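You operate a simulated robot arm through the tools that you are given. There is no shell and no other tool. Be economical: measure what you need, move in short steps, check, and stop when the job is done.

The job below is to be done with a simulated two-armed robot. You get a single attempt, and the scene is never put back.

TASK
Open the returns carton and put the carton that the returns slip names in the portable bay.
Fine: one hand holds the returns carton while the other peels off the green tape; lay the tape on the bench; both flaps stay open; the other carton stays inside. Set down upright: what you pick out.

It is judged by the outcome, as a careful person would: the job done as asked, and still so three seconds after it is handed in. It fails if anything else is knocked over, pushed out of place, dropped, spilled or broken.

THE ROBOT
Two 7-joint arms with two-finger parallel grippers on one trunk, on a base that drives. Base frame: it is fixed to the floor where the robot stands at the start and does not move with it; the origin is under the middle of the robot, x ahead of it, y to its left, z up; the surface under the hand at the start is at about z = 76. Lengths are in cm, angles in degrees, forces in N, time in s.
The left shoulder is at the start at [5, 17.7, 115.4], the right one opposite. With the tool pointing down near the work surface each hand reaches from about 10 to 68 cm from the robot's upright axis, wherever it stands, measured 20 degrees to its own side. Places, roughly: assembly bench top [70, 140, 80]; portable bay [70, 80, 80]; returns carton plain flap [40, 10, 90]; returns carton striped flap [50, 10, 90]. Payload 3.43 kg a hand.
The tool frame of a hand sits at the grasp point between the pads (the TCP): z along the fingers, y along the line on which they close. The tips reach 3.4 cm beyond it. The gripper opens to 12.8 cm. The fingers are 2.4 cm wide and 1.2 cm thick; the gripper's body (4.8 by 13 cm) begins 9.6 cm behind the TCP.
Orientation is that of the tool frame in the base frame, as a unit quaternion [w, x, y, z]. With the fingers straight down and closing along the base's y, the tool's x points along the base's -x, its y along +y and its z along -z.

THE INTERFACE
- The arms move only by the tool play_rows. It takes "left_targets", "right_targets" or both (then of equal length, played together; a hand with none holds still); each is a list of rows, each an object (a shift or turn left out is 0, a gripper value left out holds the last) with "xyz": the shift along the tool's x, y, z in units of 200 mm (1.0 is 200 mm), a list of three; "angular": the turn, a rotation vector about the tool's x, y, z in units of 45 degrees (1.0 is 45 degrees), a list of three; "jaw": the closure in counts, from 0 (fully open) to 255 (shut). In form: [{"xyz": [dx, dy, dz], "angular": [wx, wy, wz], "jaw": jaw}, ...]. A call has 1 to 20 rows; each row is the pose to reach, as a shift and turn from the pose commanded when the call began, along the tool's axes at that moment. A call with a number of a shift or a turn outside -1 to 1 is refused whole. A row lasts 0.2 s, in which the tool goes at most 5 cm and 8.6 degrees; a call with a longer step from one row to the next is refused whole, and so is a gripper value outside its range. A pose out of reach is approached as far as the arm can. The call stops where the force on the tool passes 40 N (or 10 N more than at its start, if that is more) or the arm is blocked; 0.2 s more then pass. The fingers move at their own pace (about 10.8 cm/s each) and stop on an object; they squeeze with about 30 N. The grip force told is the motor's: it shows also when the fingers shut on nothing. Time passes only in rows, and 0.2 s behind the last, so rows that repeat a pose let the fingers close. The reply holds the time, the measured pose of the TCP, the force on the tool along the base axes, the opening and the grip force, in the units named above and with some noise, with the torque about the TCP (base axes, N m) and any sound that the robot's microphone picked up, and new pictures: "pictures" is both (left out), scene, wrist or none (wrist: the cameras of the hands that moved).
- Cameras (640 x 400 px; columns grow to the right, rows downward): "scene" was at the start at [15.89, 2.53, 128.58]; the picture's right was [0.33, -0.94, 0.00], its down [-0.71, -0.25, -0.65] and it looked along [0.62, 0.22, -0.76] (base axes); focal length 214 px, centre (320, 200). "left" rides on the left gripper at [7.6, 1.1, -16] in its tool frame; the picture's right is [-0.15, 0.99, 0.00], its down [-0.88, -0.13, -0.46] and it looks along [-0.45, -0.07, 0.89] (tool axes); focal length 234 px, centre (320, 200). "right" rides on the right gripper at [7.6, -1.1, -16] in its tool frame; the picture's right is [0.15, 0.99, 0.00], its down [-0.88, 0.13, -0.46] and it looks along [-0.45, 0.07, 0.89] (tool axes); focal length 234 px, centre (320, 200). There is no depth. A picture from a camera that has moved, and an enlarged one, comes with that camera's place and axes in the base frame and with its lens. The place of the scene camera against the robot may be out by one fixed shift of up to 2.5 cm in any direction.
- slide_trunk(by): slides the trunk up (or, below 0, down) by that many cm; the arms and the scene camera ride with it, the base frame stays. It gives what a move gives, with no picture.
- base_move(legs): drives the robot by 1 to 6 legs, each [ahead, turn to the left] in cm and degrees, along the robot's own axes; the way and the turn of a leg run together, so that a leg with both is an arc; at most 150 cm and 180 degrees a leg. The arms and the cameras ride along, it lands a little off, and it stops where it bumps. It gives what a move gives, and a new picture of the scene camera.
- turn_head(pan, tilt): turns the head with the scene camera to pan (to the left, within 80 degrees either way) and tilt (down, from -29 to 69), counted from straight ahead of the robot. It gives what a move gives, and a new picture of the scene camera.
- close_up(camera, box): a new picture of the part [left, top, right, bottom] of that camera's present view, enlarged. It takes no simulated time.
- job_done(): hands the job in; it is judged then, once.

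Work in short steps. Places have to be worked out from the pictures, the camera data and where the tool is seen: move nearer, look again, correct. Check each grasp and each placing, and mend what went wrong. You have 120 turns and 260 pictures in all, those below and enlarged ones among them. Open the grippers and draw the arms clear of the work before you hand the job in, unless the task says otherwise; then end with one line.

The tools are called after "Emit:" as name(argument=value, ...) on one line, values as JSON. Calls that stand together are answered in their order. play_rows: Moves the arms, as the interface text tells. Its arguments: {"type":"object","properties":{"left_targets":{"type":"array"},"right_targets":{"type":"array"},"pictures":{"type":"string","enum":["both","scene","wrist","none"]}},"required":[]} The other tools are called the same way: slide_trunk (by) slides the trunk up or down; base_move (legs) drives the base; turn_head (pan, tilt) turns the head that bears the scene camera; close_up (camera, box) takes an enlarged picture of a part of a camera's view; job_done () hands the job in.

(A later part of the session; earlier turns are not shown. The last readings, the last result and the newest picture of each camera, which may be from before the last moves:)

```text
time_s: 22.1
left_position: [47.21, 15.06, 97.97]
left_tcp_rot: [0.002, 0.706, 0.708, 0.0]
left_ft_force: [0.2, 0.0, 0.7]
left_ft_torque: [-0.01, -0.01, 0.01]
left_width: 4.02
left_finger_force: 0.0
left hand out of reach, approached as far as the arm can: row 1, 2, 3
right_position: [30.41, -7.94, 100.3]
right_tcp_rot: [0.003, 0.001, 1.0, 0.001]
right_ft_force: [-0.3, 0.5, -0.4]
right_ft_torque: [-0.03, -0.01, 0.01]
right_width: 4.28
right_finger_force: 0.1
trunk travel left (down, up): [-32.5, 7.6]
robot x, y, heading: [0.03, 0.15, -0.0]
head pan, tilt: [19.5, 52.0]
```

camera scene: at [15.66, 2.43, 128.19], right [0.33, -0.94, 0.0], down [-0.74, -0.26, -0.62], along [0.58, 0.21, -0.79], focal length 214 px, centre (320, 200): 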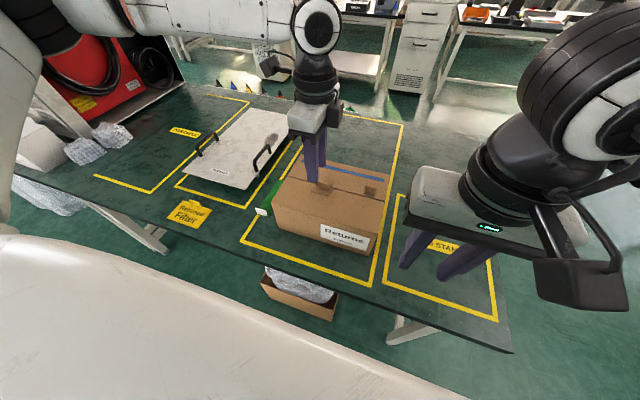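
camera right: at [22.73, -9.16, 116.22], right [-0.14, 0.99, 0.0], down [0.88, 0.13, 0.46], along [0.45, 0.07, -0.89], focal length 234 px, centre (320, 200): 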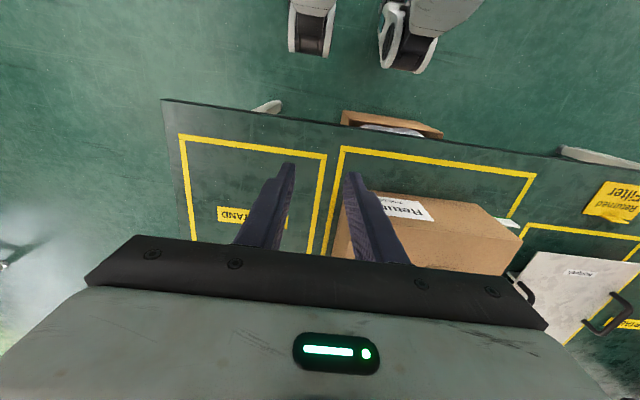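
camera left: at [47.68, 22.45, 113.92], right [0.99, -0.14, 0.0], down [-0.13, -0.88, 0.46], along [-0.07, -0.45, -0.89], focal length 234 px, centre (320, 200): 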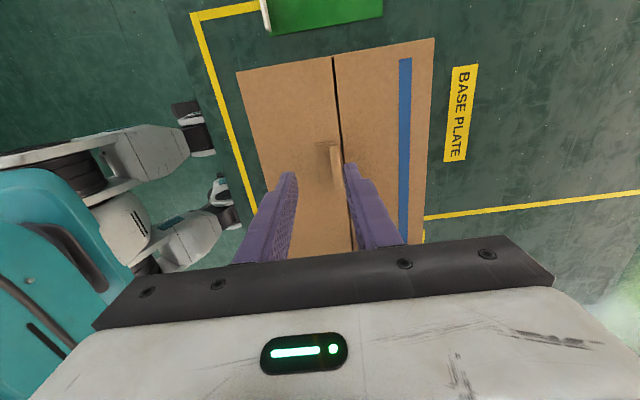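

Looks like a wrist limit for this yaw when reaching across. I turn the base 20° to the right, which puts the handle to the left hand's own side.

Emit:
play_rows(left_targets=[{"xyz": [0.1, -0.05, -0.05]}, {"xyz": [0.2, -0.1, -0.1]}, {"xyz": [0.3, -0.2, -0.15]}, {"xyz": [0.3, -0.2, -0.15]}], pictures="none")

Emit:
base_move(legs=[[0, -20]])

```text
time_s: 23.1
left_position: [43.2, 21.16, 101.08]
left_tcp_rot: [0.0, 0.708, 0.707, -0.001]
left_ft_force: [0.1, -0.1, 0.2]
left_ft_torque: [0.01, 0.01, 0.0]
left_width: 4.03
left_finger_force: 0.1
right_position: [30.43, -8.03, 100.27]
right_tcp_rot: [0.002, 0.002, 1.0, 0.001]
right_ft_force: [0.5, 0.4, 0.1]
right_ft_torque: [0.0, 0.01, -0.04]
right_width: 4.24
right_finger_force: 0.1
trunk travel left (down, up): [-32.5, 7.6]
robot x, y, heading: [-0.1, 0.33, 0.0]
head pan, tilt: [19.5, 52.0]
```

```text
time_s: 24.6
left_position: [47.82, 5.1, 101.29]
left_tcp_rot: [0.0, 0.818, 0.575, 0.0]
left_ft_force: [0.1, 0.2, -0.7]
left_ft_torque: [0.03, 0.01, 0.01]
left_width: 4.04
left_finger_force: 0.1
right_position: [25.81, -17.8, 100.26]
right_tcp_rot: [0.003, 0.173, 0.985, 0.001]
right_ft_force: [-0.6, -1.1, 0.1]
right_ft_torque: [0.02, 0.0, -0.01]
right_width: 4.26
right_finger_force: 0.0
trunk travel left (down, up): [-32.5, 7.6]
robot x, y, heading: [0.03, -0.09, -20.0]
head pan, tilt: [19.5, 52.0]
camera scene: at [15.64, -2.53, 128.19], right [-0.01, -1.0, 0.0], down [-0.79, 0.0, -0.62], along [0.62, 0.0, -0.79], focal length 214 px, centre (320, 200)
```

scene: 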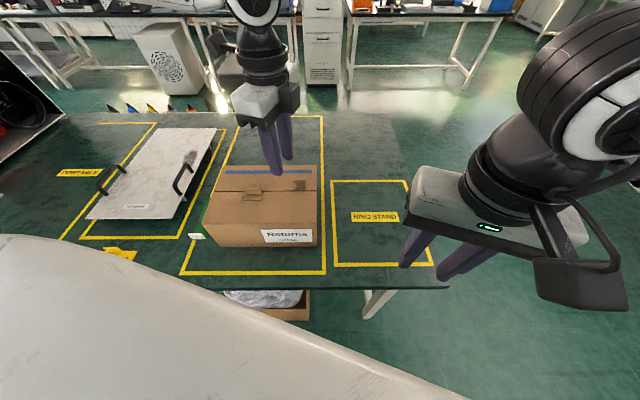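

Emit:
play_rows(left_targets=[{"xyz": [0.107, -0.036, 0.05], "angular": [0, 0, -0.111]}, {"xyz": [0.214, -0.072, 0.1], "angular": [0, 0, -0.222]}, {"xyz": [0.32, -0.107, 0.15], "angular": [0, 0, -0.333]}, {"xyz": [0.427, -0.143, 0.2], "angular": [0, 0, -0.444]}, {"xyz": [0.427, -0.143, 0.215], "angular": [0, 0, -0.444]}], pictures="wrist")

Emit:
close_up(camera="left", box=[200, 80, 480, 260])

```text
time_s: 25.8
left_position: [48.06, 14.16, 96.65]
left_tcp_rot: [0.001, 0.705, 0.709, 0.0]
left_ft_force: [0.4, 0.1, -0.2]
left_ft_torque: [0.01, 0.02, 0.0]
left_width: 4.01
left_finger_force: 0.1
right_position: [25.92, -17.79, 100.18]
right_tcp_rot: [0.003, 0.173, 0.985, 0.0]
right_ft_force: [0.0, 0.5, -0.7]
right_ft_torque: [-0.02, -0.01, -0.01]
right_width: 4.27
right_finger_force: 0.1
trunk travel left (down, up): [-32.5, 7.6]
robot x, y, heading: [0.21, -0.11, -19.6]
head pan, tilt: [19.5, 52.0]
camera left: at [49.09, 21.79, 112.73], right [0.99, -0.14, 0.0], down [-0.13, -0.88, 0.46], along [-0.06, -0.45, -0.89], focal length 234 px, centre (320, 200)
```

left: 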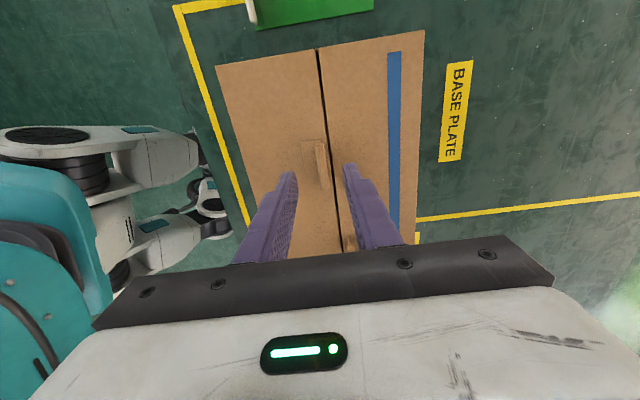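

```text
2.22 times, centred on (340, 170) of left
camera zoom: at [49.09, 21.79, 112.73], right [0.99, -0.14, 0.0], down [-0.13, -0.88, 0.46], along [-0.06, -0.45, -0.89], focal length 520 px, centre (276, 267)
```

zoom: 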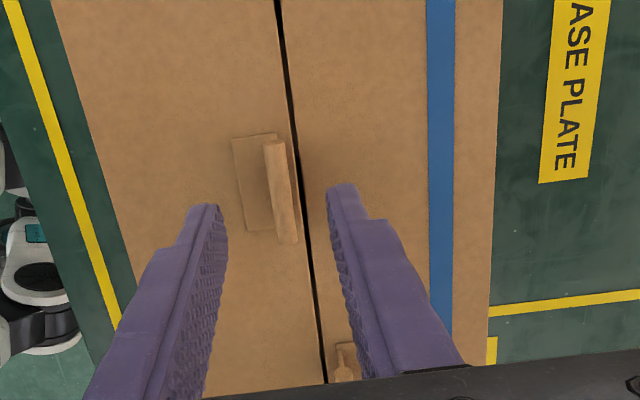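

Aligned on the handle; I lower with tips just above the flap and close.

Emit:
play_rows(left_targets=[{"xyz": [0.0, 0.01, 0.08]}, {"xyz": [0.0, 0.01, 0.16]}, {"xyz": [0.0, 0.01, 0.22]}, {"xyz": [0.0, 0.01, 0.245]}, {"xyz": [0.0, 0.01, 0.245], "jaw": 255}, {"xyz": [0.0, 0.01, 0.245], "jaw": 255}, {"xyz": [0.0, 0.01, 0.245], "jaw": 255}])

Emit:
close_up(camera="left", box=[200, 80, 480, 260])

Emit:
close_up(camera="scene", box=[180, 130, 340, 260])

```text
time_s: 27.4
left_position: [48.29, 14.27, 91.81]
left_tcp_rot: [0.001, 0.705, 0.709, 0.0]
left_ft_force: [0.7, 0.6, -0.5]
left_ft_torque: [-0.07, -0.05, -0.01]
left_width: 0.81
left_finger_force: 30.0
right_position: [25.82, -17.75, 100.19]
right_tcp_rot: [0.003, 0.173, 0.985, 0.0]
right_ft_force: [0.0, 0.5, 0.2]
right_ft_torque: [0.02, -0.02, 0.0]
right_width: 4.28
right_finger_force: 0.0
trunk travel left (down, up): [-32.5, 7.6]
robot x, y, heading: [-0.36, -0.2, -19.6]
head pan, tilt: [19.5, 52.0]
camera scene: at [15.66, -2.49, 128.19], right [-0.01, -1.0, 0.0], down [-0.79, 0.0, -0.62], along [0.62, 0.0, -0.79], focal length 214 px, centre (320, 200)
camera left: at [49.3, 21.93, 107.72], right [0.99, -0.14, 0.0], down [-0.13, -0.88, 0.46], along [-0.06, -0.45, -0.89], focal length 234 px, centre (320, 200)
```

scene: 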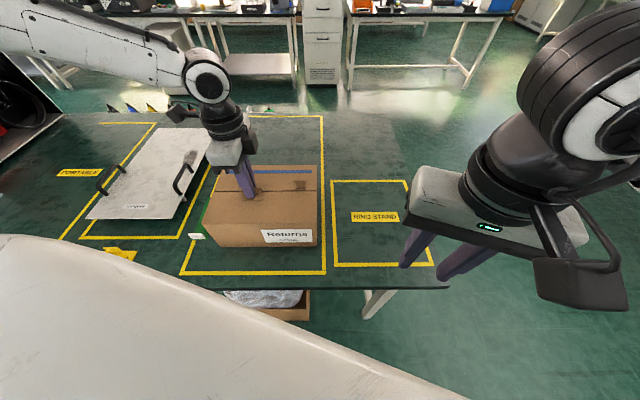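
left: 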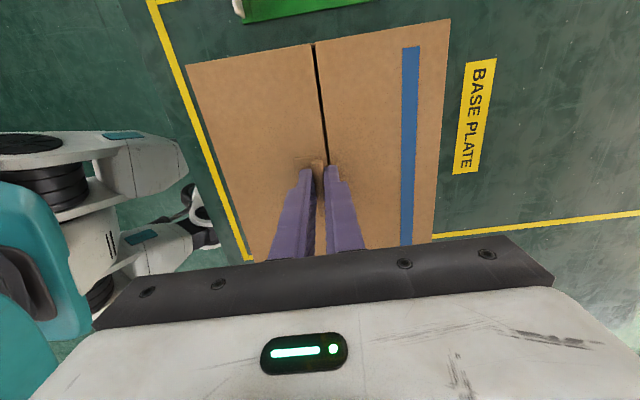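

```text
2.22 times, centred on (340, 170) of left
camera zoom: at [49.3, 21.93, 107.72], right [0.99, -0.14, 0.0], down [-0.13, -0.88, 0.46], along [-0.06, -0.45, -0.89], focal length 520 px, centre (276, 267)
```

zoom: 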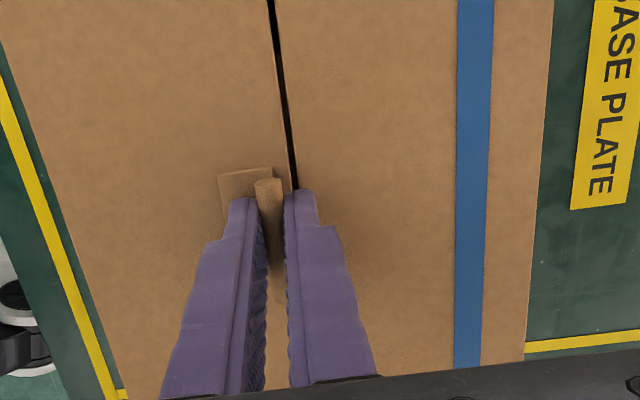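

```text
3.08 times, centred on (260, 195) of scene
camera zoom: at [15.66, -2.49, 128.19], right [-0.01, -1.0, 0.0], down [-0.79, 0.0, -0.62], along [0.62, 0.0, -0.79], focal length 660 px, centre (505, 215)
```

zoom: 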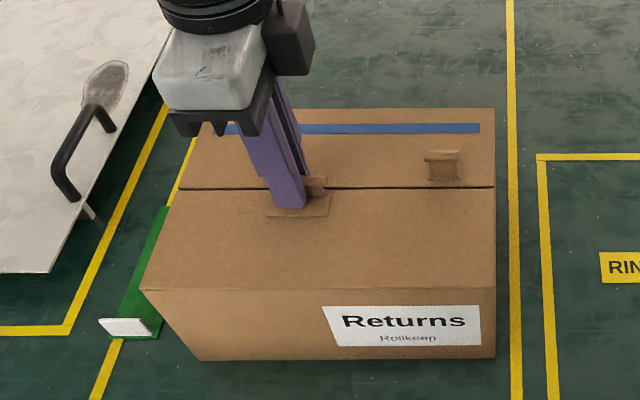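

Handle held. I swing the plain flap open along its arc about the near edge, to 40° first.

Emit:
play_rows(left_targets=[{"xyz": [0, -0.0135, -0.03], "angular": [-0.089, 0, 0]}, {"xyz": [0, -0.0315, -0.0585], "angular": [-0.178, 0, 0]}, {"xyz": [0, -0.05, -0.087], "angular": [-0.267, 0, 0]}, {"xyz": [0, -0.0705, -0.1125], "angular": [-0.356, 0, 0]}, {"xyz": [0, -0.094, -0.137], "angular": [-0.444, 0, 0]}, {"xyz": [0, -0.117, -0.16], "angular": [-0.533, 0, 0]}, {"xyz": [0, -0.143, -0.181], "angular": [-0.622, 0, 0]}, {"xyz": [0, -0.1695, -0.201], "angular": [-0.711, 0, 0]}, {"xyz": [0, -0.227, -0.234], "angular": [-0.889, 0, 0]}])

```text
time_s: 29.4
left_position: [48.92, 11.62, 96.62]
left_tcp_rot: [0.242, 0.662, 0.667, 0.242]
left_ft_force: [-1.8, -1.2, -2.4]
left_ft_torque: [0.27, -0.03, 0.03]
left_width: 0.81
left_finger_force: 30.3
left hand out of reach, approached as far as the arm can: row 7, 8, 9
right_position: [25.92, -17.95, 100.22]
right_tcp_rot: [0.002, 0.173, 0.985, 0.0]
right_ft_force: [-0.7, -0.6, -0.4]
right_ft_torque: [0.01, 0.02, 0.02]
right_width: 4.27
right_finger_force: 0.0
trunk travel left (down, up): [-32.5, 7.6]
robot x, y, heading: [0.07, 0.13, -19.8]
head pan, tilt: [19.5, 52.0]
camera scene: at [15.7, -2.56, 128.18], right [-0.01, -1.0, 0.0], down [-0.79, 0.0, -0.62], along [0.62, 0.0, -0.79], focal length 214 px, centre (320, 200)
camera left: at [39.42, 19.36, 109.65], right [0.76, -0.14, 0.64], down [-0.39, -0.88, 0.27], along [0.52, -0.45, -0.73], focal length 234 px, centre (320, 200)
```

scene: 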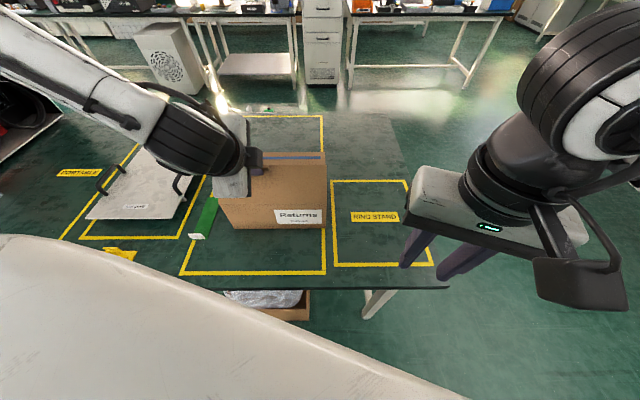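
left: 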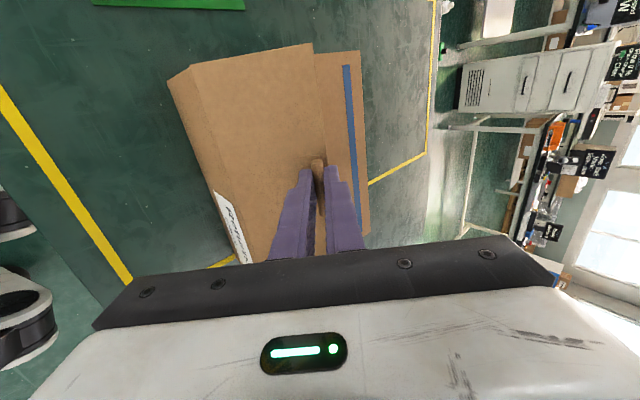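

The arm hit its near limit at ~30° and the carton slid about 5 cm forward. I reverse the swing about the present hinge (≈44.8, 88) to close the flap, then will drag the carton back and give the arm more room.

Emit:
play_rows(left_targets=[{"xyz": [0, 0.012, 0.031], "angular": [0.089, 0, 0]}, {"xyz": [0, 0.023, 0.0625], "angular": [0.178, 0, 0]}, {"xyz": [0, 0.03, 0.095], "angular": [0.267, 0, 0]}, {"xyz": [0, 0.0365, 0.1275], "angular": [0.356, 0, 0]}, {"xyz": [0, 0.04, 0.16], "angular": [0.444, 0, 0]}, {"xyz": [0, 0.042, 0.1935], "angular": [0.533, 0, 0]}, {"xyz": [0, 0.04, 0.227], "angular": [0.622, 0, 0]}, {"xyz": [0, 0.037, 0.26], "angular": [0.711, 0, 0]}, {"xyz": [0, 0.0235, 0.325], "angular": [0.889, 0, 0]}, {"xyz": [0, 0.0235, 0.325], "angular": [0.889, 0, 0]}])

```text
time_s: 31.6
left_position: [53.5, 11.89, 92.08]
left_tcp_rot: [0.0, 0.706, 0.709, 0.0]
left_ft_force: [0.6, 0.6, -0.2]
left_ft_torque: [-0.03, 0.01, 0.06]
left_width: 0.84
left_finger_force: 29.7
right_position: [25.9, -17.8, 100.24]
right_tcp_rot: [0.002, 0.173, 0.985, 0.001]
right_ft_force: [0.0, 0.4, -0.2]
right_ft_torque: [0.04, 0.01, 0.03]
right_width: 4.28
right_finger_force: 0.1
trunk travel left (down, up): [-32.5, 7.6]
robot x, y, heading: [0.34, -0.07, -19.6]
head pan, tilt: [19.5, 52.0]
camera scene: at [15.64, -2.49, 128.19], right [-0.01, -1.0, 0.0], down [-0.79, 0.0, -0.62], along [0.62, 0.0, -0.79], focal length 214 px, centre (320, 200)
camera left: at [54.65, 19.56, 108.15], right [0.99, -0.14, 0.0], down [-0.13, -0.88, 0.46], along [-0.07, -0.45, -0.89], focal length 234 px, centre (320, 200)
```

scene: 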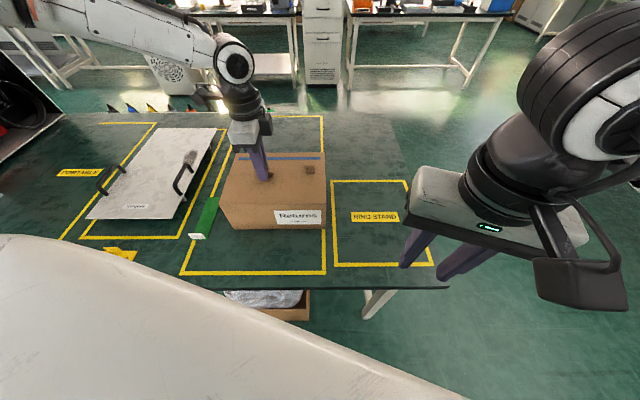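
left: 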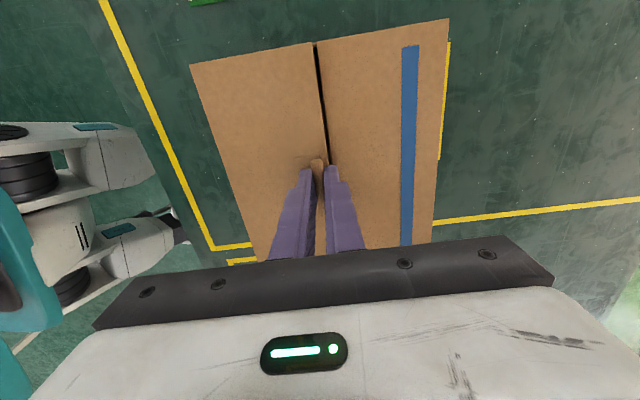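

Flap shut, carton only translated. I drag it back by the handle (−5.2, +2.4).

Emit:
play_rows(left_targets=[{"xyz": [0.015, -0.03, 0]}, {"xyz": [0.03, -0.065, 0]}, {"xyz": [0.045, -0.1, 0]}, {"xyz": [0.06, -0.13, 0]}, {"xyz": [0.075, -0.165, 0]}, {"xyz": [0.09, -0.2, 0]}, {"xyz": [0.105, -0.23, 0]}, {"xyz": [0.12, -0.26, 0]}, {"xyz": [0.12, -0.26, 0]}], pictures="scene")

Emit:
close_up(camera="scene", box=[180, 130, 340, 260])

```text
time_s: 33.6
left_position: [48.33, 14.18, 92.12]
left_tcp_rot: [0.0, 0.706, 0.709, -0.001]
left_ft_force: [0.3, -2.1, 0.2]
left_ft_torque: [-0.05, -0.03, 0.05]
left_width: 0.83
left_finger_force: 29.6
right_position: [25.82, -17.98, 100.23]
right_tcp_rot: [0.003, 0.173, 0.985, 0.0]
right_ft_force: [-0.4, -0.2, 0.1]
right_ft_torque: [0.0, 0.01, -0.02]
right_width: 4.24
right_finger_force: 0.1
trunk travel left (down, up): [-32.5, 7.6]
robot x, y, heading: [-0.0, -0.1, -19.8]
head pan, tilt: [19.5, 52.0]
camera scene: at [15.66, -2.5, 128.19], right [-0.01, -1.0, 0.0], down [-0.79, 0.0, -0.62], along [0.62, 0.0, -0.79], focal length 214 px, centre (320, 200)
```

scene: 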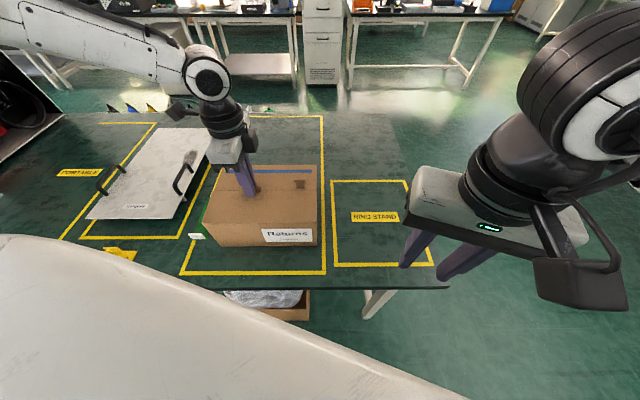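

```text
3.08 times, centred on (260, 195) of scene
camera zoom: at [15.66, -2.5, 128.19], right [-0.01, -1.0, 0.0], down [-0.79, 0.0, -0.62], along [0.62, 0.0, -0.79], focal length 660 px, centre (505, 215)
```

zoom: 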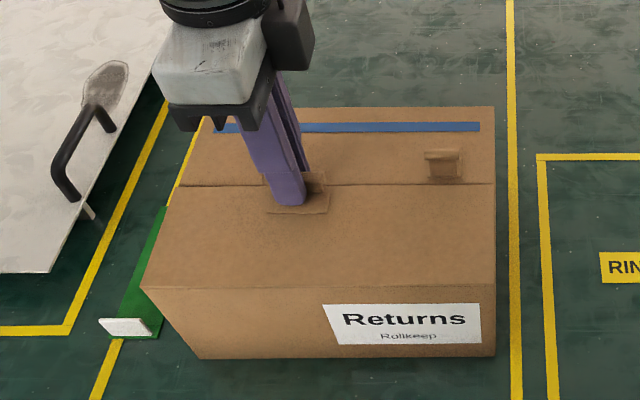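

Carton is back in place. Release, rise, and back the robot 14 cm.

Emit:
play_rows(left_targets=[{"jaw": 175}, {"jaw": 175}, {"xyz": [0, 0, -0.1]}, {"xyz": [0, 0, -0.25]}, {"xyz": [0, 0, -0.4]}], pictures="none")

Emit:
base_move(legs=[[-14, 0]])

```text
time_s: 34.8
left_position: [48.65, 14.01, 99.97]
left_tcp_rot: [-0.001, 0.705, 0.709, 0.0]
left_ft_force: [-0.1, -0.4, 0.3]
left_ft_torque: [0.0, -0.02, -0.01]
left_width: 4.02
left_finger_force: 0.0
right_position: [25.74, -17.92, 100.25]
right_tcp_rot: [0.002, 0.172, 0.985, 0.001]
right_ft_force: [0.7, 0.4, -0.2]
right_ft_torque: [0.03, -0.01, 0.02]
right_width: 4.26
right_finger_force: 0.0
trunk travel left (down, up): [-32.5, 7.6]
robot x, y, heading: [0.32, 0.03, -19.8]
head pan, tilt: [19.5, 52.0]
```

```text
time_s: 36.1
left_position: [35.6, 18.78, 100.03]
left_tcp_rot: [0.001, 0.706, 0.709, 0.001]
left_ft_force: [0.3, -0.3, 0.5]
left_ft_torque: [-0.01, -0.01, -0.01]
left_width: 4.02
left_finger_force: 0.0
right_position: [13.03, -13.14, 100.41]
right_tcp_rot: [0.003, 0.173, 0.985, 0.0]
right_ft_force: [0.6, 0.6, 0.5]
right_ft_torque: [-0.02, -0.01, -0.01]
right_width: 4.24
right_finger_force: 0.1
trunk travel left (down, up): [-32.5, 7.6]
robot x, y, heading: [-13.09, 4.59, -19.7]
head pan, tilt: [19.5, 52.0]
camera scene: at [2.73, 2.16, 128.21], right [0.0, -1.0, 0.0], down [-0.79, 0.0, -0.62], along [0.62, 0.0, -0.79], focal length 214 px, centre (320, 200)
```

scene: 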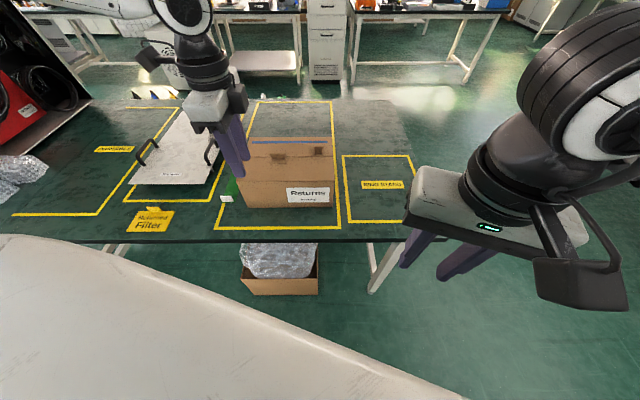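

Emit:
play_rows(left_targets=[{"xyz": [-0.05, 0.14, 0]}, {"xyz": [-0.1, 0.28, 0.03]}, {"xyz": [-0.15, 0.42, 0.06]}, {"xyz": [-0.2, 0.55, 0.1]}, {"xyz": [-0.235, 0.635, 0.15]}, {"xyz": [-0.235, 0.635, 0.15]}], pictures="wrist")

Emit:
close_up(camera="left", box=[200, 80, 480, 260])

```text
time_s: 37.5
left_position: [48.58, 14.25, 97.14]
left_tcp_rot: [0.0, 0.706, 0.708, 0.0]
left_ft_force: [-0.6, 0.7, 0.9]
left_ft_torque: [-0.02, -0.02, 0.03]
left_width: 4.02
left_finger_force: 0.0
right_position: [12.98, -13.2, 100.23]
right_tcp_rot: [0.003, 0.173, 0.985, 0.001]
right_ft_force: [-0.3, -0.2, -0.3]
right_ft_torque: [-0.01, 0.0, -0.01]
right_width: 4.27
right_finger_force: 0.0
trunk travel left (down, up): [-32.5, 7.6]
robot x, y, heading: [-12.85, 4.55, -19.8]
head pan, tilt: [19.5, 52.0]
camera left: at [49.65, 21.96, 113.15], right [0.99, -0.14, 0.0], down [-0.13, -0.88, 0.46], along [-0.06, -0.45, -0.89], focal length 234 px, centre (320, 200)
```

left: 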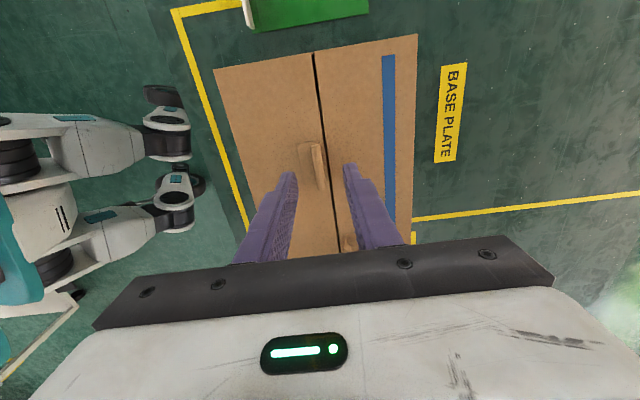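

```text
2.22 times, centred on (340, 170) of left
camera zoom: at [49.65, 21.96, 113.15], right [0.99, -0.14, 0.0], down [-0.13, -0.88, 0.46], along [-0.06, -0.45, -0.89], focal length 520 px, centre (276, 267)
```

zoom: 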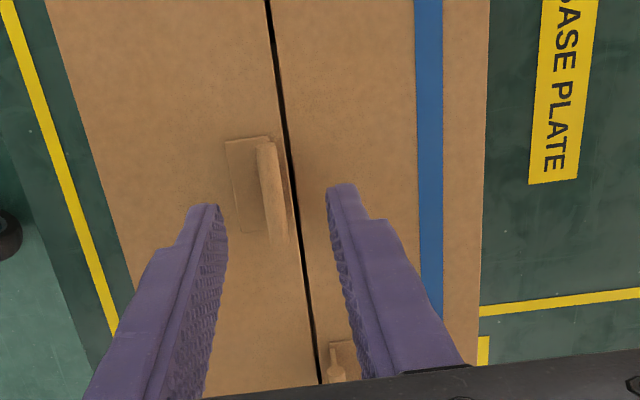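

Emit:
play_rows(left_targets=[{"xyz": [0.0, -0.01, 0.08]}, {"xyz": [0.0, -0.012, 0.16]}, {"xyz": [0.0, -0.012, 0.23]}, {"xyz": [0.0, -0.012, 0.262]}, {"xyz": [0.0, -0.012, 0.262], "jaw": 255}, {"xyz": [0.0, -0.012, 0.262], "jaw": 255}, {"xyz": [0.0, -0.012, 0.262], "jaw": 255}], pictures="none")

Emit:
play_rows(left_targets=[{"xyz": [0, -0.0135, -0.03], "angular": [-0.089, 0, 0]}, {"xyz": [0, -0.0315, -0.0585], "angular": [-0.178, 0, 0]}, {"xyz": [0, -0.05, -0.087], "angular": [-0.267, 0, 0]}, {"xyz": [0, -0.0705, -0.1125], "angular": [-0.356, 0, 0]}], pictures="none")

```text
time_s: 39.1
left_position: [48.28, 14.05, 91.73]
left_tcp_rot: [0.001, 0.705, 0.709, 0.001]
left_ft_force: [3.9, 0.6, 0.4]
left_ft_torque: [-0.04, -0.08, 0.07]
left_width: 0.85
left_finger_force: 29.5
right_position: [13.08, -13.21, 100.16]
right_tcp_rot: [0.002, 0.173, 0.985, 0.0]
right_ft_force: [0.3, -0.6, 0.4]
right_ft_torque: [-0.02, 0.03, 0.0]
right_width: 4.25
right_finger_force: 0.0
trunk travel left (down, up): [-32.5, 7.6]
robot x, y, heading: [-13.24, 4.17, -19.8]
head pan, tilt: [19.5, 52.0]
```

```text
time_s: 40.1
left_position: [46.8, 14.05, 93.98]
left_tcp_rot: [0.098, 0.698, 0.702, 0.1]
left_ft_force: [-2.0, 2.5, -0.1]
left_ft_torque: [0.15, 0.03, 0.07]
left_width: 0.84
left_finger_force: 29.7
right_position: [12.99, -13.07, 100.31]
right_tcp_rot: [0.002, 0.173, 0.985, 0.0]
right_ft_force: [0.0, -0.2, 0.1]
right_ft_torque: [-0.01, 0.0, 0.01]
right_width: 4.26
right_finger_force: 0.0
trunk travel left (down, up): [-32.5, 7.6]
robot x, y, heading: [-12.58, 4.57, -20.0]
head pan, tilt: [19.5, 52.0]
```

On track with low forces. Continue 40° more with the same arc increments.

Emit:
play_rows(left_targets=[{"xyz": [0, -0.0135, -0.03], "angular": [-0.089, 0, 0]}, {"xyz": [0, -0.0315, -0.0585], "angular": [-0.178, 0, 0]}, {"xyz": [0, -0.05, -0.087], "angular": [-0.267, 0, 0]}, {"xyz": [0, -0.0705, -0.1125], "angular": [-0.356, 0, 0]}, {"xyz": [0, -0.094, -0.137], "angular": [-0.444, 0, 0]}, {"xyz": [0, -0.117, -0.16], "angular": [-0.533, 0, 0]}, {"xyz": [0, -0.143, -0.181], "angular": [-0.622, 0, 0]}, {"xyz": [0, -0.1695, -0.201], "angular": [-0.711, 0, 0]}], pictures="scene")

```text
time_s: 41.9
left_position: [42.35, 14.13, 96.81]
left_tcp_rot: [0.287, 0.644, 0.647, 0.289]
left_ft_force: [-1.0, -0.5, -2.5]
left_ft_torque: [0.09, 0.08, 0.04]
left_width: 0.83
left_finger_force: 29.7
right_position: [13.07, -13.24, 100.19]
right_tcp_rot: [0.003, 0.173, 0.985, 0.0]
right_ft_force: [0.1, 0.2, -0.5]
right_ft_torque: [0.01, -0.01, -0.01]
right_width: 4.28
right_finger_force: 0.1
trunk travel left (down, up): [-32.5, 7.6]
robot x, y, heading: [-12.92, 4.4, -20.2]
head pan, tilt: [19.5, 52.0]
camera scene: at [2.82, 2.14, 128.19], right [0.0, -1.0, 0.0], down [-0.79, 0.0, -0.62], along [0.62, 0.0, -0.79], focal length 214 px, centre (320, 200)
```

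scene: 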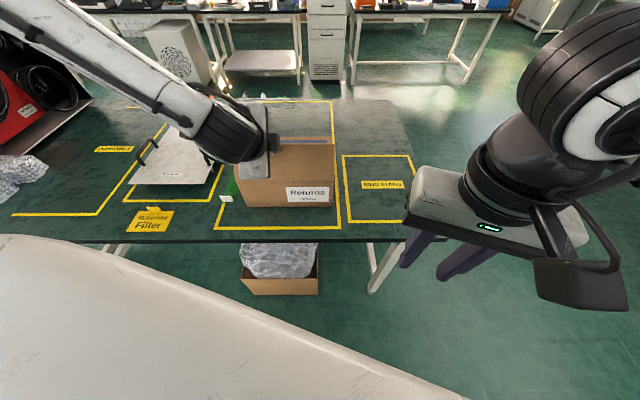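

At 48°, carton unmoved. Continue with 24° more, watching for reach limits.

Emit:
play_rows(left_targets=[{"xyz": [0, -0.0135, -0.03], "angular": [-0.089, 0, 0]}, {"xyz": [0, -0.0315, -0.0585], "angular": [-0.178, 0, 0]}, {"xyz": [0, -0.05, -0.087], "angular": [-0.267, 0, 0]}, {"xyz": [0, -0.0705, -0.1125], "angular": [-0.356, 0, 0]}, {"xyz": [0, -0.094, -0.137], "angular": [-0.444, 0, 0]}, {"xyz": [0, -0.117, -0.16], "angular": [-0.533, 0, 0]}], pictures="wrist")

```text
time_s: 43.3
left_position: [38.76, 13.81, 97.35]
left_tcp_rot: [0.414, 0.57, 0.574, 0.417]
left_ft_force: [-0.1, 0.5, -3.3]
left_ft_torque: [0.08, 0.08, 0.22]
left_width: 0.84
left_finger_force: 30.4
right_position: [13.06, -13.2, 100.31]
right_tcp_rot: [0.002, 0.173, 0.985, 0.001]
right_ft_force: [1.0, -0.6, 0.2]
right_ft_torque: [-0.01, -0.03, 0.02]
right_width: 4.27
right_finger_force: 0.1
trunk travel left (down, up): [-32.5, 7.6]
robot x, y, heading: [-12.8, 4.72, -19.8]
head pan, tilt: [19.5, 52.0]
camera left: at [23.79, 21.47, 103.39], right [0.3, -0.14, 0.94], down [-0.47, -0.88, 0.02], along [0.83, -0.45, -0.34], focal length 234 px, centre (320, 200)
```

left: 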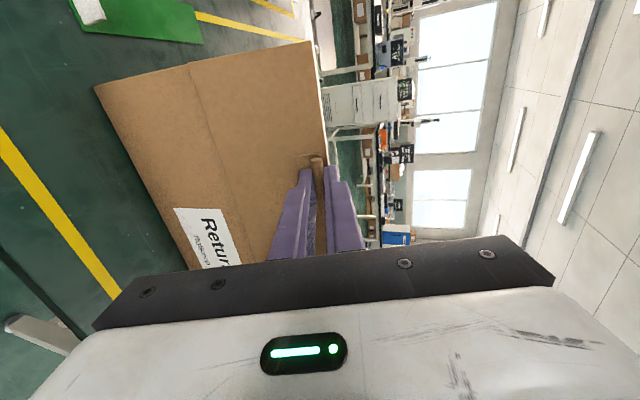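

At 72°. Continue 32° to pass vertical.

Emit:
play_rows(left_targets=[{"xyz": [0, -0.0135, -0.03], "angular": [-0.089, 0, 0]}, {"xyz": [0, -0.0315, -0.0585], "angular": [-0.178, 0, 0]}, {"xyz": [0, -0.05, -0.087], "angular": [-0.267, 0, 0]}, {"xyz": [0, -0.0705, -0.1125], "angular": [-0.356, 0, 0]}, {"xyz": [0, -0.094, -0.137], "angular": [-0.444, 0, 0]}, {"xyz": [0, -0.117, -0.16], "angular": [-0.533, 0, 0]}, {"xyz": [0, -0.143, -0.181], "angular": [-0.622, 0, 0]}, {"xyz": [0, -0.1695, -0.201], "angular": [-0.711, 0, 0]}])

```text
time_s: 45.1
left_position: [46.69, 17.89, 103.77]
left_tcp_rot: [0.555, 0.442, 0.438, 0.553]
left_ft_force: [-0.1, 0.5, -7.2]
left_ft_torque: [0.26, 0.96, -0.02]
left_width: 0.88
left_finger_force: 30.1
left hand out of reach, approached as far as the arm can: row 1, 2, 3, 4, 5, 6, 7, 8
right_position: [13.09, -13.12, 100.26]
right_tcp_rot: [0.002, 0.173, 0.985, 0.0]
right_ft_force: [-0.5, -0.2, -0.3]
right_ft_torque: [0.0, -0.01, 0.01]
right_width: 4.26
right_finger_force: 0.1
trunk travel left (down, up): [-32.5, 7.6]
robot x, y, heading: [-12.81, 4.49, -19.9]
head pan, tilt: [19.5, 52.0]
camera scene: at [2.91, 2.14, 128.18], right [0.0, -1.0, 0.0], down [-0.79, 0.0, -0.61], along [0.61, 0.0, -0.79], focal length 214 px, centre (320, 200)
camera left: at [30.86, 25.54, 101.38], right [-0.22, -0.15, 0.96], down [-0.42, -0.88, -0.23], along [0.88, -0.46, 0.13], focal length 234 px, centre (320, 200)
```

scene: 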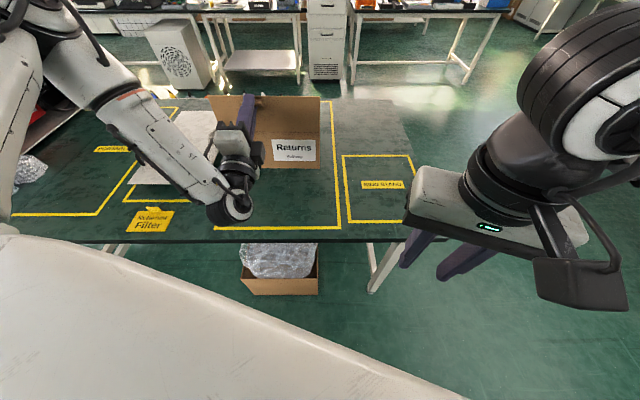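
left: 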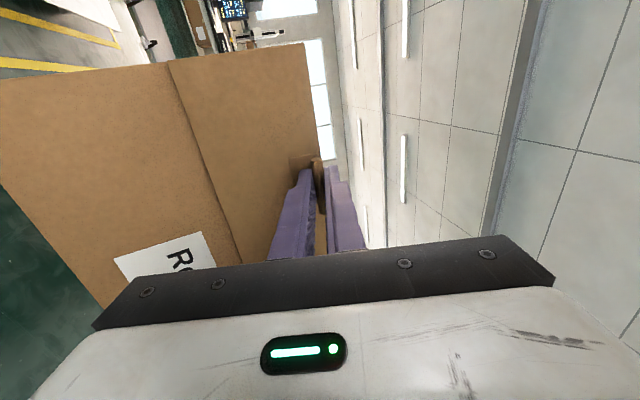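

Emit:
close_up(camera="scene", box=[190, 80, 350, 240])

```text
2.50 times, centred on (270, 160) of scene
camera zoom: at [2.91, 2.14, 128.18], right [0.0, -1.0, 0.0], down [-0.79, 0.0, -0.61], along [0.61, 0.0, -0.79], focal length 536 px, centre (445, 300)
```

zoom: 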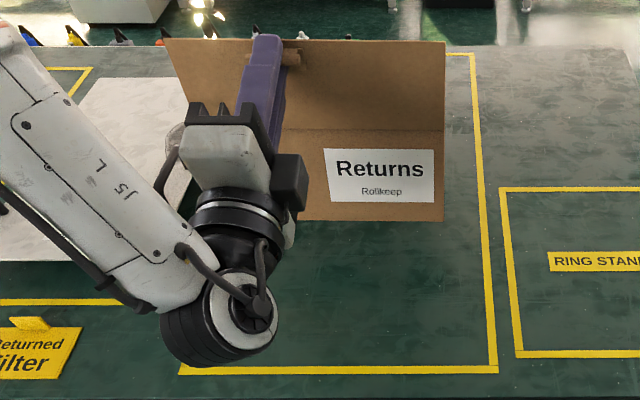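

The arm ran out of room again and lifted the carton by its flap. I reverse gently: back to the earlier 72° pose, setting the carton down in its place.

Emit:
play_rows(left_targets=[{"xyz": [-0.08, 0, 0.0], "angular": [0.0, 0, 0]}, {"xyz": [-0.15, -0.02, -0.05], "angular": [0.08, 0, 0]}, {"xyz": [-0.205, -0.05, -0.11], "angular": [0.17, 0, 0]}, {"xyz": [-0.205, -0.08, -0.17], "angular": [0.26, 0, 0]}, {"xyz": [-0.205, -0.11, -0.23], "angular": [0.345, 0, 0]}, {"xyz": [-0.205, -0.14, -0.29], "angular": [0.43, 0, 0]}, {"xyz": [-0.205, -0.17, -0.35], "angular": [0.52, 0, 0]}, {"xyz": [-0.205, -0.2, -0.41], "angular": [0.61, 0, 0]}, {"xyz": [-0.205, -0.223, -0.457], "angular": [0.69, 0, 0]}, {"xyz": [-0.205, -0.223, -0.457], "angular": [0.69, 0, 0]}])

Emit:
close_up(camera="scene", box=[190, 80, 350, 240])

```text
time_s: 47.3
left_position: [38.66, 13.77, 97.7]
left_tcp_rot: [0.419, 0.568, 0.57, 0.421]
left_ft_force: [-1.3, 0.5, -4.1]
left_ft_torque: [0.02, 0.1, -0.07]
left_width: 0.81
left_finger_force: 30.1
left hand out of reach, approached as far as the arm can: row 1, 2, 3, 4, 5, 6, 7, 8, 9, 10
right_position: [13.07, -13.13, 100.3]
right_tcp_rot: [0.002, 0.173, 0.985, 0.0]
right_ft_force: [-0.8, 0.1, -0.3]
right_ft_torque: [0.0, 0.03, 0.03]
right_width: 4.26
right_finger_force: 0.1
trunk travel left (down, up): [-32.5, 7.6]
robot x, y, heading: [-12.86, 4.57, -19.5]
head pan, tilt: [19.5, 52.0]
camera scene: at [2.83, 2.14, 128.19], right [0.0, -1.0, 0.0], down [-0.79, 0.0, -0.62], along [0.62, 0.0, -0.79], focal length 214 px, centre (320, 200)
camera left: at [23.79, 21.38, 103.48], right [0.29, -0.15, 0.95], down [-0.47, -0.88, 0.01], along [0.83, -0.45, -0.33], focal length 234 px, centre (320, 200)
```

scene: 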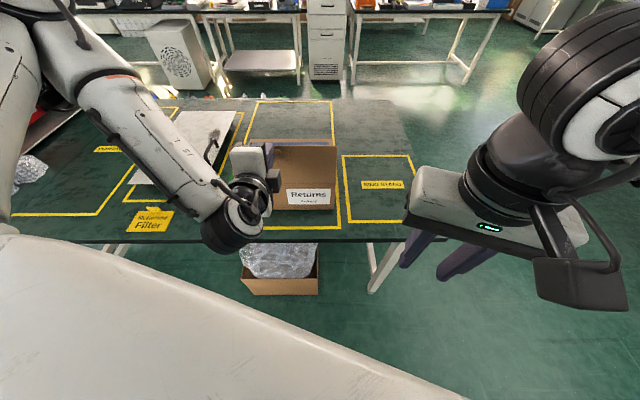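
left: 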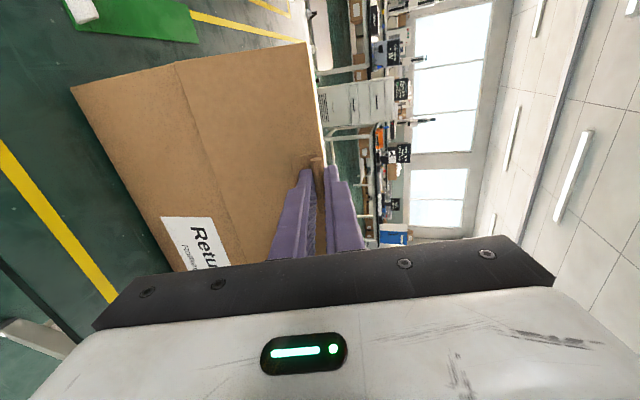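

```text
2.50 times, centred on (270, 160) of scene
camera zoom: at [2.83, 2.14, 128.19], right [0.0, -1.0, 0.0], down [-0.79, 0.0, -0.62], along [0.62, 0.0, -0.79], focal length 536 px, centre (445, 300)
```

zoom: 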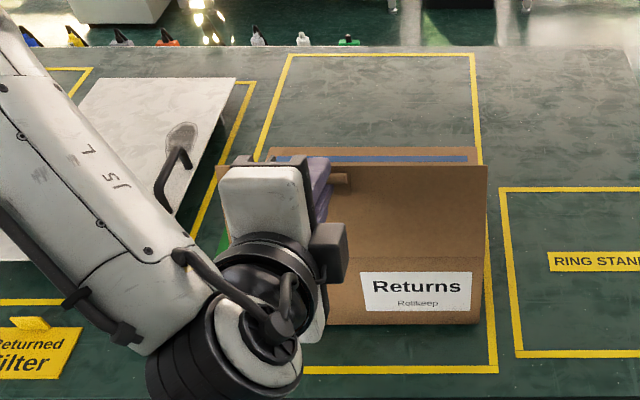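

Carton is set back in place. I loosen the grip slightly (plate still between the fingers) to see whether the flap holds by itself.

Emit:
play_rows(left_targets=[{"jaw": 215}, {"jaw": 215}, {"jaw": 215}], pictures="wrist")

```text
time_s: 48.1
left_position: [38.86, 13.65, 97.7]
left_tcp_rot: [0.419, 0.568, 0.57, 0.422]
left_ft_force: [-1.0, -0.1, -3.9]
left_ft_torque: [0.0, 0.04, -0.03]
left_width: 2.22
left_finger_force: 1.8
right_position: [13.0, -13.13, 100.15]
right_tcp_rot: [0.004, 0.172, 0.985, 0.001]
right_ft_force: [0.4, 0.0, 0.3]
right_ft_torque: [0.01, 0.01, -0.01]
right_width: 4.27
right_finger_force: 0.0
trunk travel left (down, up): [-32.5, 7.6]
robot x, y, heading: [-12.34, 4.63, -19.8]
head pan, tilt: [19.5, 52.0]
camera left: at [23.82, 21.38, 103.47], right [0.29, -0.15, 0.95], down [-0.47, -0.88, 0.01], along [0.83, -0.45, -0.33], focal length 234 px, centre (320, 200)
```

left: 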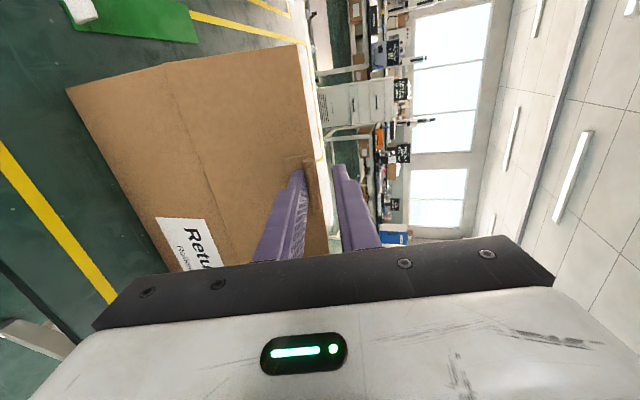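

The flap leans on the lower finger, so it must be carried over. I'll try reaching behind it with the right hand from the right side to push it over; first testing reach toward (45, −10, 100).

Emit:
play_rows(right_targets=[{"xyz": [-0.18, 0.05, 0], "jaw": 255}, {"xyz": [-0.36, 0.1, 0], "jaw": 255}, {"xyz": [-0.54, 0.16, 0], "jaw": 255}, {"xyz": [-0.725, 0.22, 0], "jaw": 255}, {"xyz": [-0.9, 0.28, 0], "jaw": 255}], pictures="none")

Emit:
play_rows(right_targets=[{"xyz": [-0.18, 0.11, 0]}, {"xyz": [-0.36, 0.22, 0]}, {"xyz": [-0.54, 0.34, 0]}, {"xyz": [-0.54, 0.34, 0]}])

```text
time_s: 49.3
left_position: [38.81, 13.74, 97.54]
left_tcp_rot: [0.419, 0.568, 0.57, 0.421]
left_ft_force: [-0.7, -0.3, -3.4]
left_ft_torque: [-0.02, 0.04, -0.1]
left_width: 2.21
left_finger_force: 1.5
right_position: [31.85, -13.92, 100.43]
right_tcp_rot: [0.002, 0.172, 0.985, 0.001]
right_ft_force: [0.5, 0.1, 0.2]
right_ft_torque: [-0.03, 0.02, 0.02]
right_width: 0.04
right_finger_force: 30.0
trunk travel left (down, up): [-32.5, 7.6]
robot x, y, heading: [-13.02, 4.5, -19.6]
head pan, tilt: [19.5, 52.0]
```

```text
time_s: 50.3
left_position: [38.85, 13.69, 97.63]
left_tcp_rot: [0.42, 0.568, 0.57, 0.42]
left_ft_force: [-0.8, -1.2, -4.1]
left_ft_torque: [-0.06, 0.06, -0.11]
left_width: 2.21
left_finger_force: 2.1
right_position: [43.25, -11.47, 100.3]
right_tcp_rot: [0.003, 0.172, 0.985, 0.0]
right_ft_force: [0.5, -0.2, -0.8]
right_ft_torque: [-0.06, 0.01, 0.02]
right_width: 0.02
right_finger_force: 29.5
right hand out of reach, approached as far as the arm can: row 3, 4
trunk travel left (down, up): [-32.5, 7.6]
robot x, y, heading: [-12.95, 4.54, -19.8]
head pan, tilt: [19.5, 52.0]
camera scene: at [2.83, 2.15, 128.19], right [-0.01, -1.0, 0.0], down [-0.79, 0.0, -0.62], along [0.62, 0.0, -0.79], focal length 214 px, centre (320, 200)
camera right: at [35.6, -9.89, 116.24], right [0.2, 0.98, 0.0], down [0.87, -0.18, 0.46], along [0.45, -0.09, -0.89], focal length 234 px, centre (320, 200)
```

scene: 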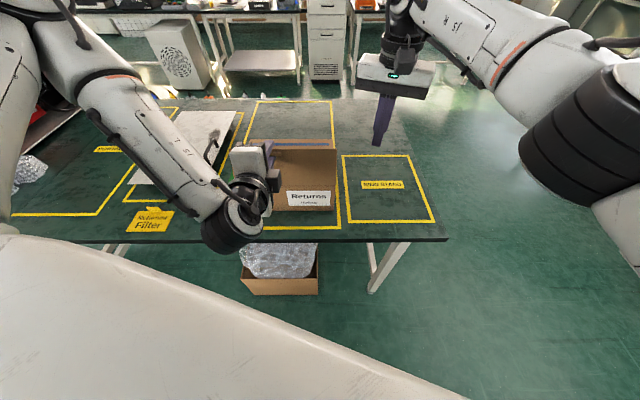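
right: 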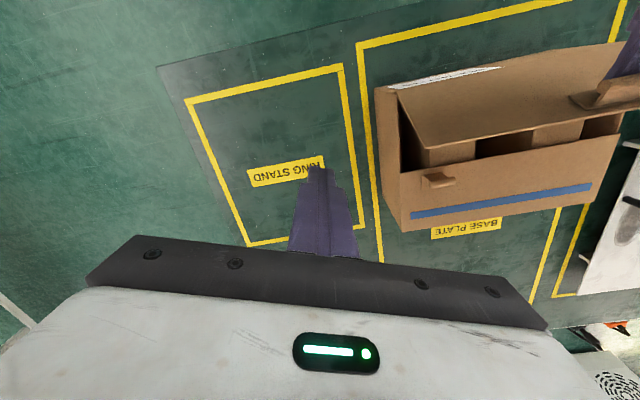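

Two cartons are visible inside. Tilting the right fingers to point left-down should extend its reach behind the flap; I tilt 45° and bring the tips to about (47, 2, 92).

Emit:
play_rows(right_targets=[{"xyz": [0, 0, 0], "angular": [-0.17, 0, 0]}, {"xyz": [0, 0.0, 0.0], "angular": [-0.34, 0, 0]}, {"xyz": [0, 0, 0.0], "angular": [-0.51, 0, 0]}, {"xyz": [0.0, 0.05, 0.05], "angular": [-0.68, 0, 0]}, {"xyz": [0.02, 0.1, 0.1], "angular": [-0.84, 0, 0]}, {"xyz": [0.03, 0.2, 0.15], "angular": [-1, 0, 0]}], pictures="none")

```text
time_s: 51.7
left_position: [38.8, 13.78, 97.64]
left_tcp_rot: [0.419, 0.568, 0.57, 0.421]
left_ft_force: [0.2, -0.6, -3.3]
left_ft_torque: [0.01, 0.01, 0.04]
left_width: 2.21
left_finger_force: 1.7
right_position: [44.15, -7.4, 97.33]
right_tcp_rot: [0.069, 0.158, 0.909, 0.378]
right_ft_force: [0.3, 0.1, 0.0]
right_ft_torque: [0.0, -0.02, 0.0]
right_width: 0.0
right_finger_force: 29.7
trunk travel left (down, up): [-32.5, 7.6]
robot x, y, heading: [-12.69, 4.86, -19.7]
head pan, tilt: [19.5, 52.0]
```

Emit:
play_rows(right_targets=[{"xyz": [0.004, 0.043, 0.093]}, {"xyz": [0.008, 0.086, 0.186]}, {"xyz": [0.012, 0.13, 0.279]}, {"xyz": [0.016, 0.173, 0.372]}, {"xyz": [0.016, 0.173, 0.372]}])

```text
time_s: 52.9
left_position: [38.86, 13.76, 97.55]
left_tcp_rot: [0.42, 0.568, 0.57, 0.42]
left_ft_force: [-0.5, 0.0, -3.9]
left_ft_torque: [0.01, 0.07, 0.04]
left_width: 2.19
left_finger_force: 1.8
right_position: [46.38, -0.1, 94.57]
right_tcp_rot: [0.069, 0.159, 0.91, 0.377]
right_ft_force: [-0.3, -0.4, 0.3]
right_ft_torque: [0.01, 0.0, -0.02]
right_width: 0.0
right_finger_force: 30.2
trunk travel left (down, up): [-32.5, 7.6]
robot x, y, heading: [-12.74, 4.47, -20.2]
head pan, tilt: [19.5, 52.0]
camera scene: at [2.83, 2.14, 128.19], right [0.0, -1.0, 0.0], down [-0.79, 0.0, -0.62], along [0.62, 0.0, -0.79], focal length 214 px, centre (320, 200)
camera right: at [35.11, -8.83, 104.95], right [0.1, 0.71, 0.7], down [0.75, -0.52, 0.42], along [0.66, 0.48, -0.58], focal length 234 px, centre (320, 200)
```

scene: 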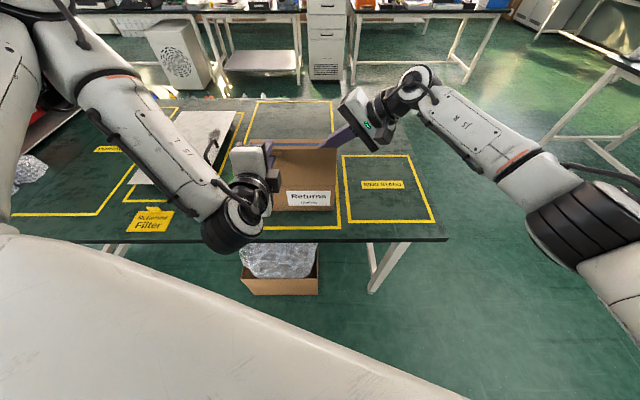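
right: 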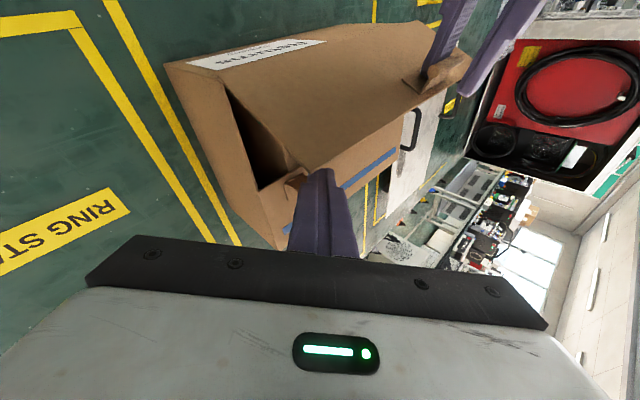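

Emit:
close_up(camera="right", box=[160, 10, 480, 250])

Emit:
close_up(camera="scene", box=[220, 80, 400, 220])

```text
1.67 times, centred on (320, 130) of right
camera zoom: at [35.11, -8.83, 104.95], right [0.1, 0.71, 0.7], down [0.75, -0.52, 0.42], along [0.66, 0.48, -0.58], focal length 390 px, centre (320, 317)
```

zoom: 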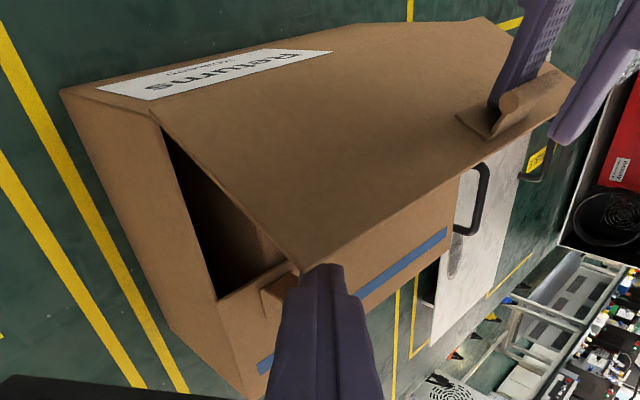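

```text
2.86 times, centred on (310, 150) of scene
camera zoom: at [2.83, 2.14, 128.19], right [0.0, -1.0, 0.0], down [-0.79, 0.0, -0.62], along [0.62, 0.0, -0.79], focal length 613 px, centre (349, 343)
```

zoom: 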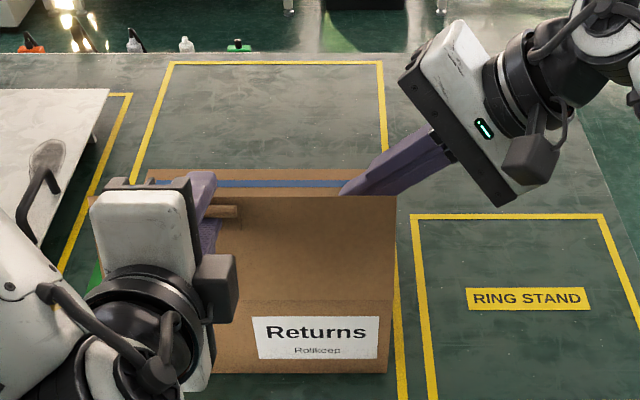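

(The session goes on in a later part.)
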